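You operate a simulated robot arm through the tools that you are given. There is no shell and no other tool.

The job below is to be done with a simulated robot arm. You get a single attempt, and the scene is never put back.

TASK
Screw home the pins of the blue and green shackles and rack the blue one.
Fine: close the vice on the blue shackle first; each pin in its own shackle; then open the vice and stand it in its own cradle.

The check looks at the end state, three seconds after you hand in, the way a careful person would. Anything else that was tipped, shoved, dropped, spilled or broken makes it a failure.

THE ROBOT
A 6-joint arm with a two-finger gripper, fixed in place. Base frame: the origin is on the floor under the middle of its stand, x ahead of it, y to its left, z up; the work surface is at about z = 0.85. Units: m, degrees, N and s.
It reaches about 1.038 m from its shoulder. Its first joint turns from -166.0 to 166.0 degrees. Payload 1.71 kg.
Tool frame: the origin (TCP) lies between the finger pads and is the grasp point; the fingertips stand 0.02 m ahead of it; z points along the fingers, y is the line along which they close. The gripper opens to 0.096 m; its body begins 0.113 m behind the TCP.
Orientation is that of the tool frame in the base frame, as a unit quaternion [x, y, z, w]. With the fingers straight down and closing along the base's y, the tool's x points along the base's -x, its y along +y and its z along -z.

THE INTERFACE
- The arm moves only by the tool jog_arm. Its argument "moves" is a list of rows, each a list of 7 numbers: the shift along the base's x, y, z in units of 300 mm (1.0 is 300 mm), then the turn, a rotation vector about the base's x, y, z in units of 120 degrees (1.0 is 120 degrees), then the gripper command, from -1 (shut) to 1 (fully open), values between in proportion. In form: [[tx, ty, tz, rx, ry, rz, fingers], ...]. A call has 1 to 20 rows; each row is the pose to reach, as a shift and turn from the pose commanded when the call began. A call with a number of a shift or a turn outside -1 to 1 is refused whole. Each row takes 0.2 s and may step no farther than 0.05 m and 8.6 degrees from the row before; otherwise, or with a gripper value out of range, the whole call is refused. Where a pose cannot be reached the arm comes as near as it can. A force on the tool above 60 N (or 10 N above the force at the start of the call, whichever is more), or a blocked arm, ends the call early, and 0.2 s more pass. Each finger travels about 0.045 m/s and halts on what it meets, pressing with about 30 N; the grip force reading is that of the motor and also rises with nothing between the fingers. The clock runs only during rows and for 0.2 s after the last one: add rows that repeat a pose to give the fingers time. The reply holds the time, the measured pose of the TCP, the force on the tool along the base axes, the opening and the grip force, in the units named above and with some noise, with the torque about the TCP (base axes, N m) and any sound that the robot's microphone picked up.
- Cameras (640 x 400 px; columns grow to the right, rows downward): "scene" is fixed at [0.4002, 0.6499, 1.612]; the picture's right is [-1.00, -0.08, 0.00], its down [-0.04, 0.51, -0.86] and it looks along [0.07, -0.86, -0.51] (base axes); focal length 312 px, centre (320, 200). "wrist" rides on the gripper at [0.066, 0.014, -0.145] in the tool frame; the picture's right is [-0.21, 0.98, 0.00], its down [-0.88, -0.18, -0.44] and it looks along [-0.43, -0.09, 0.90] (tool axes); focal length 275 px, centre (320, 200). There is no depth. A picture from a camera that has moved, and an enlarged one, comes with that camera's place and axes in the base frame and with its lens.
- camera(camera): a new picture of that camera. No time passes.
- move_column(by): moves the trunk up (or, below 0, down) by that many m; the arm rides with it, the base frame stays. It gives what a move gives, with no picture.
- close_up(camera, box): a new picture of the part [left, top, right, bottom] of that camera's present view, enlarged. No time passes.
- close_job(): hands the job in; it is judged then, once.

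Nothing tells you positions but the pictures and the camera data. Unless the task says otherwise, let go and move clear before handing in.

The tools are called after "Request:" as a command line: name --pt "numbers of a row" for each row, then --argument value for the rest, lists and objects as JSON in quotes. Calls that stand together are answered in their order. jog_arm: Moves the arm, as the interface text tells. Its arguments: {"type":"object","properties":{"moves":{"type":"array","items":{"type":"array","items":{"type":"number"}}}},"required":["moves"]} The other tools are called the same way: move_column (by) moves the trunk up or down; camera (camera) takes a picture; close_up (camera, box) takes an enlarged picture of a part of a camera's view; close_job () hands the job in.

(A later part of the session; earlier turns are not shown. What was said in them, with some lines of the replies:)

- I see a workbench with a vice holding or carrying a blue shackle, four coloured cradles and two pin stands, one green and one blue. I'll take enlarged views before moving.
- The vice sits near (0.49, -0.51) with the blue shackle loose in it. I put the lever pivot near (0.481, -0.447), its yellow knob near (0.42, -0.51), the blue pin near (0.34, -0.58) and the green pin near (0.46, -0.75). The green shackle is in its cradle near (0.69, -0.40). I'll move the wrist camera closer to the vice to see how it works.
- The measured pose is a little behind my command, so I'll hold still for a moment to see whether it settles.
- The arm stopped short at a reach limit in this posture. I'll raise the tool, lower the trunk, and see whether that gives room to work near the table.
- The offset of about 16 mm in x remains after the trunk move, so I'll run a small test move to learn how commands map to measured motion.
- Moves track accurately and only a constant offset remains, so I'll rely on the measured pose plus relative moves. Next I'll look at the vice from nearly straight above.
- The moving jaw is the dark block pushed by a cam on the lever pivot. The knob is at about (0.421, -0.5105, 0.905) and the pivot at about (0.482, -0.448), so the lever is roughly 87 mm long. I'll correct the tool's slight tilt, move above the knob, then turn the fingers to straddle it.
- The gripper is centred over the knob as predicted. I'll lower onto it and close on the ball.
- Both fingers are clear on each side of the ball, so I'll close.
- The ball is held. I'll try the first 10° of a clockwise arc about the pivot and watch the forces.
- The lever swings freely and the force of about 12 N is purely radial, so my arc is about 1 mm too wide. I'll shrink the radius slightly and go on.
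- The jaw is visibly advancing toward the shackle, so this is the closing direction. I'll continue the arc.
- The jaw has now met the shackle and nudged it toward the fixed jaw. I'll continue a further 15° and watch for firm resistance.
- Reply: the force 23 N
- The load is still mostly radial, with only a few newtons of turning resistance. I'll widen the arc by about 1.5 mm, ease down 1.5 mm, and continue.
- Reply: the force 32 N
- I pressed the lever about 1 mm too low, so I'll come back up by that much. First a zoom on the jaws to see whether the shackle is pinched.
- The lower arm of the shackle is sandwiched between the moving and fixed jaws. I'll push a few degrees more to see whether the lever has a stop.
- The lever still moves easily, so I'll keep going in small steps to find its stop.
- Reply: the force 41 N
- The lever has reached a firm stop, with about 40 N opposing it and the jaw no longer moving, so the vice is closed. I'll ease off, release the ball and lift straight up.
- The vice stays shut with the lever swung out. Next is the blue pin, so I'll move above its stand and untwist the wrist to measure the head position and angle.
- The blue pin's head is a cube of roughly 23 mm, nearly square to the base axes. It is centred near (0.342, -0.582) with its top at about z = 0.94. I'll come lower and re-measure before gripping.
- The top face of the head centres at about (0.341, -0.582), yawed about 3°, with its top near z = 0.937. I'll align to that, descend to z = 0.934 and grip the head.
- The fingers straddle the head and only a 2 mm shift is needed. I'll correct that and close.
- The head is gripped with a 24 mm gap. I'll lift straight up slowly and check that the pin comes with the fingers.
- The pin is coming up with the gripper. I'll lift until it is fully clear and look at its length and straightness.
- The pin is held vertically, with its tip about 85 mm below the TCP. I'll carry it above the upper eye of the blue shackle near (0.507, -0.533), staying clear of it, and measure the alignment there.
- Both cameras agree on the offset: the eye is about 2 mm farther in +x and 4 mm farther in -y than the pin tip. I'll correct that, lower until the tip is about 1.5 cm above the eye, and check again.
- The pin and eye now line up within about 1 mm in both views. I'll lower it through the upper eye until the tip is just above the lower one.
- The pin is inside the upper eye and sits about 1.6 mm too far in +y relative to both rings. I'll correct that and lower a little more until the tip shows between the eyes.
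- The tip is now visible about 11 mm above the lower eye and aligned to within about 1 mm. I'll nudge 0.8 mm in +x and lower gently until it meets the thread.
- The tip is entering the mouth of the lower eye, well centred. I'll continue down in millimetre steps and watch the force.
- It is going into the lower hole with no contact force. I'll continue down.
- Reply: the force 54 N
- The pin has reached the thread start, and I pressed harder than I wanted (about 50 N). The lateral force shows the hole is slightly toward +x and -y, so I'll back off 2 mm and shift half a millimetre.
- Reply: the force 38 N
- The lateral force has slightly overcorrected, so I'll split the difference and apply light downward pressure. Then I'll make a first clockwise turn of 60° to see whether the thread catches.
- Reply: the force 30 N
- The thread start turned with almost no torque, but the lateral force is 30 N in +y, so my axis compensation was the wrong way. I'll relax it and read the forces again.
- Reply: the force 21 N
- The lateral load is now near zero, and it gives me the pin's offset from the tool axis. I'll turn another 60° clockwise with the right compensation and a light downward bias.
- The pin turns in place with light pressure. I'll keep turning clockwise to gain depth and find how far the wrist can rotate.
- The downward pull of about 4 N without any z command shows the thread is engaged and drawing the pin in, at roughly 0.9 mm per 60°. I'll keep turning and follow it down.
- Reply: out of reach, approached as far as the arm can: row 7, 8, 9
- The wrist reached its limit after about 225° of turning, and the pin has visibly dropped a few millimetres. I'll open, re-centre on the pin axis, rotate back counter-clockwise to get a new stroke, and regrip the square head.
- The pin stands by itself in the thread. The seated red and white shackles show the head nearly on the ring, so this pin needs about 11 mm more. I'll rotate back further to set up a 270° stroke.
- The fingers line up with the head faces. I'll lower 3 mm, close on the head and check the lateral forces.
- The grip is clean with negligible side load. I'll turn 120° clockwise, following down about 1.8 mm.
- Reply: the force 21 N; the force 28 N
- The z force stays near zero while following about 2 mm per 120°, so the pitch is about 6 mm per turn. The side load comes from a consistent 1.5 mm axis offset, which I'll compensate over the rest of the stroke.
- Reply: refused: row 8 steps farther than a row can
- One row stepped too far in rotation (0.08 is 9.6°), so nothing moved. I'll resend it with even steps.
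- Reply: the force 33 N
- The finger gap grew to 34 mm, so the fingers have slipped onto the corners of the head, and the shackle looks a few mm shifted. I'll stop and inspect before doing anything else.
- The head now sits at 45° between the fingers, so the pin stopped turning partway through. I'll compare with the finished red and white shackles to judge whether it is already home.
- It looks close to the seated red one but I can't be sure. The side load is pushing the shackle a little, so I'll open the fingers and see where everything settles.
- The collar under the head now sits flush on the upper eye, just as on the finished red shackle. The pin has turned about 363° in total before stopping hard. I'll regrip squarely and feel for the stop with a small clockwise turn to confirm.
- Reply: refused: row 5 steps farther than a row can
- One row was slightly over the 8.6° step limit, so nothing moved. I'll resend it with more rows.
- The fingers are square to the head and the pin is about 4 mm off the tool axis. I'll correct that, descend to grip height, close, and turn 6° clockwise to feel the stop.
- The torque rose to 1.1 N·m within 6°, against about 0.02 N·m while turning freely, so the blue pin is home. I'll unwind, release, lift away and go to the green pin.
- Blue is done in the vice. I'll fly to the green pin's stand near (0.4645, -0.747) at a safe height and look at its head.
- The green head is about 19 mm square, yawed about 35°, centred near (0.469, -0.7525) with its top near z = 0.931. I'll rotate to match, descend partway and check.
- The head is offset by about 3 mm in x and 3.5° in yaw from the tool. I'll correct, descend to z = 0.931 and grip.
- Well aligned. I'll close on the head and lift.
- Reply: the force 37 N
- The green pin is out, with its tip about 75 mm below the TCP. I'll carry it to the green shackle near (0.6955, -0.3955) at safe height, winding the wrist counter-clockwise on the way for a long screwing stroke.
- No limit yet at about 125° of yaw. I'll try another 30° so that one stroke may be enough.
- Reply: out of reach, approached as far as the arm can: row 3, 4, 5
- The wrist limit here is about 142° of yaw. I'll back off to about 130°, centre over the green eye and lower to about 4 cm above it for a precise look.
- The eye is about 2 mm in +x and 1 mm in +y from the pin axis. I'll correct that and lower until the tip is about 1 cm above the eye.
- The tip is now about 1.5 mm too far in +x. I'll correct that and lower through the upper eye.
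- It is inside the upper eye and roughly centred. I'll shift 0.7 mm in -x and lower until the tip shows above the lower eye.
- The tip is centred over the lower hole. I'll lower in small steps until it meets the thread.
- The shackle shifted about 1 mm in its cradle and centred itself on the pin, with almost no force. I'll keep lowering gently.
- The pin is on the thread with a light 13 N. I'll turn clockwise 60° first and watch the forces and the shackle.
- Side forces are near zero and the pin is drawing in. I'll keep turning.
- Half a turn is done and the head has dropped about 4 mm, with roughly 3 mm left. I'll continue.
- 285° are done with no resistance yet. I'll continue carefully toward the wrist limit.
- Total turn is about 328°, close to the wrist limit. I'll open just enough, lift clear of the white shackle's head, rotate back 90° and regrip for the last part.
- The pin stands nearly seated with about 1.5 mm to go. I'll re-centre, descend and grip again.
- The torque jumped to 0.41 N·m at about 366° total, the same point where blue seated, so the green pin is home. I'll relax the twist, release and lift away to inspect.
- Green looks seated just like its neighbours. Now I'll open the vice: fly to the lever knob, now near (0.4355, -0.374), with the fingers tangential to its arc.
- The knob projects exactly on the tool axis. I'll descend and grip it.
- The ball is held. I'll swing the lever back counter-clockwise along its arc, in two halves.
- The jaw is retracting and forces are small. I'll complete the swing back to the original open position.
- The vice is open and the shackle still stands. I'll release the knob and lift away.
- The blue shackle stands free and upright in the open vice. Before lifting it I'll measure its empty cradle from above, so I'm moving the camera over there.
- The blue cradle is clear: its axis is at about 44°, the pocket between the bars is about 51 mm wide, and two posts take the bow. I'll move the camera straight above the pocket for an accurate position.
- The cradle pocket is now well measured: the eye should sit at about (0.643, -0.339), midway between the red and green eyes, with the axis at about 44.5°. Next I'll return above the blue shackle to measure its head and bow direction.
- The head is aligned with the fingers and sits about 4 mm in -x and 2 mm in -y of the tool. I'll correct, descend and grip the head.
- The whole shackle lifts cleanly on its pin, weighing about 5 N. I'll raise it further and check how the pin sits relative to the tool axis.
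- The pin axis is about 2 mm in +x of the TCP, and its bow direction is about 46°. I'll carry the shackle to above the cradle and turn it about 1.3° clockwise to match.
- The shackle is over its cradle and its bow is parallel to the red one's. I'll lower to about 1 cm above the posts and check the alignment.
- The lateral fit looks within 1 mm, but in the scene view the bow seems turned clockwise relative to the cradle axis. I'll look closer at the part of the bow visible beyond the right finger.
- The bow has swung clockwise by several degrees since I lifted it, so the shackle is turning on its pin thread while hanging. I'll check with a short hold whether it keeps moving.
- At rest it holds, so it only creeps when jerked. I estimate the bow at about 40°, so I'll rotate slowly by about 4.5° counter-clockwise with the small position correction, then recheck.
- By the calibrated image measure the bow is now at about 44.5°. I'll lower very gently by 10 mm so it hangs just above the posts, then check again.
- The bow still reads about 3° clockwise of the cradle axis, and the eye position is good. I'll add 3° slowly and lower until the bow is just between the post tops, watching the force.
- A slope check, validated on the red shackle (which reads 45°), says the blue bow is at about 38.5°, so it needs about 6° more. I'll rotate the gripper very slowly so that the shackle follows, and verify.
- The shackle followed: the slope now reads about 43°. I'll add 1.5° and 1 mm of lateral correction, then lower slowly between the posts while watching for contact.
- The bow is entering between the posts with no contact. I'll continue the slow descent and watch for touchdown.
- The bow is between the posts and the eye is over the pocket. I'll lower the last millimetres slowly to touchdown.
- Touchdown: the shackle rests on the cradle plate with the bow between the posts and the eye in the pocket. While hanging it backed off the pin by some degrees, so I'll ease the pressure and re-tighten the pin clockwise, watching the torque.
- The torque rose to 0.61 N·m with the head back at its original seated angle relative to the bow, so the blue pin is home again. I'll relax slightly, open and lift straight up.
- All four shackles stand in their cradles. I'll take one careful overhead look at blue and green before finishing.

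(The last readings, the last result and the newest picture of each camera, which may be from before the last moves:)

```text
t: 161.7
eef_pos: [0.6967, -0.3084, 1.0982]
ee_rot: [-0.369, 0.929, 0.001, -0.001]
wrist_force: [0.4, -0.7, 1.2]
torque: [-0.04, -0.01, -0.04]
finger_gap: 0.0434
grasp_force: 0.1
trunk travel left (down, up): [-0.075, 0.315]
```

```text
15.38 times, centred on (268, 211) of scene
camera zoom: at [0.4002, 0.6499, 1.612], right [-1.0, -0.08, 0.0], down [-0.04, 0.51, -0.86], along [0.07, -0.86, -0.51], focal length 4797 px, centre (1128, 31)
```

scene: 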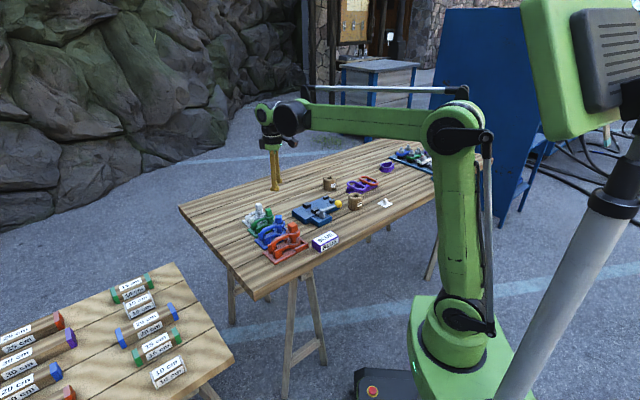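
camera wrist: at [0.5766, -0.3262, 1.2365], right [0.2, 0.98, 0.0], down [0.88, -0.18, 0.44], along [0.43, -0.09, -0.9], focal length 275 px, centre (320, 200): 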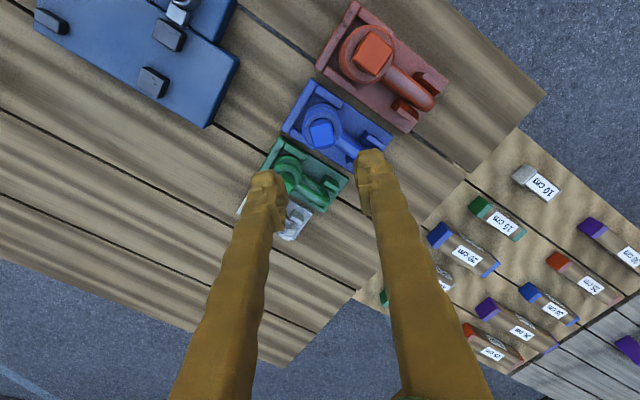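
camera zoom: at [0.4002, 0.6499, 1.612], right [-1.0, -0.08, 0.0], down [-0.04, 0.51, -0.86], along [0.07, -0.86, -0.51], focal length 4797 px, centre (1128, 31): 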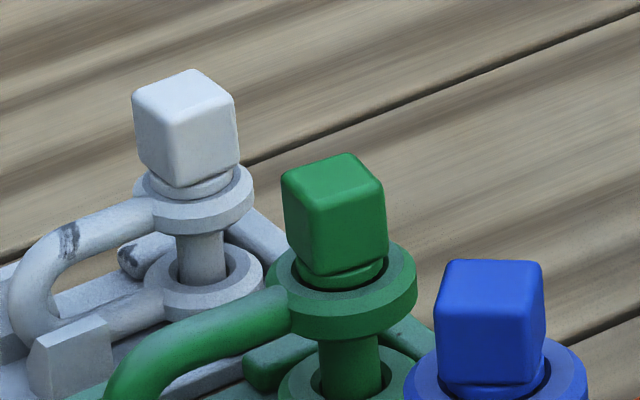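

Overhead, the blue eye sits squarely in its pocket with the bow between its posts. Both pin collars are down on their eyes like the finished neighbours, and the vice is open. I'll raise the arm well clear before handing in.

Request:
jog_arm --pt "0 0 0.12 0 0 0 0" --pt "0 0 0.26 0 0 0 0" --pt "-0.05 -0.05 0.4 0 0 0 0" --pt "-0.15 -0.1 0.5 0 0 0 0" --pt "-0.28 -0.15 0.55 0 0 0 0" --pt "-0.4 -0.2 0.55 0 0 0 0" --pt "-0.4 -0.2 0.55 0 0 0 0"

Request:
camera --camera "wrist"

Request:
close_up --camera "scene" --box '[230, 170, 400, 276]'

```text
t: 163.3
eef_pos: [0.5771, -0.3681, 1.2637]
ee_rot: [-0.368, 0.93, 0.001, -0.002]
wrist_force: [-0.1, -0.2, -0.4]
torque: [0.03, -0.05, 0.03]
finger_gap: 0.048
grasp_force: 0.0
trunk travel left (down, up): [-0.075, 0.315]
```

```text
taken
camera wrist: at [0.519, -0.4034, 1.4089], right [-0.52, 0.85, 0.0], down [0.77, 0.46, 0.44], along [0.38, 0.23, -0.9], focal length 275 px, centre (320, 200)
```

wrist: 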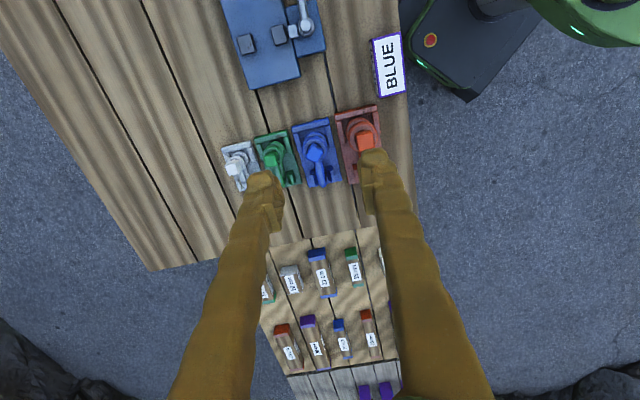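

```text
3.76 times, centred on (315, 223) of scene
camera zoom: at [0.4002, 0.6499, 1.612], right [-1.0, -0.08, 0.0], down [-0.04, 0.51, -0.86], along [0.07, -0.86, -0.51], focal length 1174 px, centre (339, 113)
```

zoom: 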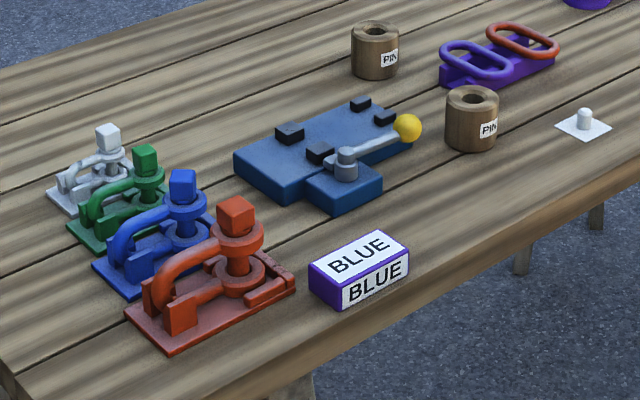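

The final state looks right: both pins are home in their own shackles, the vice is open, blue is racked in its own cradle, and nothing else looks moved. The arm is clear, so I'm handing in.

Request:
close_job

```text
The job is handed in.
```

The blue and green pins are screwed home, and the blue shackle is standing in its own cradle. I've handed the job in, but I haven't seen the check's verdict.

- **Blue pin:** I closed the vice on the blue shackle first, then screwed the pin in until it met a firm stop at about 1.1 N·m.
- **Green pin:** It stopped after about one full turn at roughly 0.4 N·m. I tightened it with the green shackle standing in its cradle, since the vice held the blue one. The shackle shifted about 1 mm in there but still sits between its posts.
- **Racking blue:** After opening the vice I lifted the blue shackle by its pin head. While it hung, the shackle turned on the thread and the pin backed off several degrees. Once it was in the cradle I tightened the pin again to about 0.6 N·m, with the head back at its original seated angle.

While I was tightening in the vice, the fingers slipped on the blue pin's head once, and the blue shackle moved a few millimetres in the jaws. It stood upright once the vice was open.

In the last pictures nothing else looked tipped or moved, the vice was open, and the arm was clear with the gripper open.
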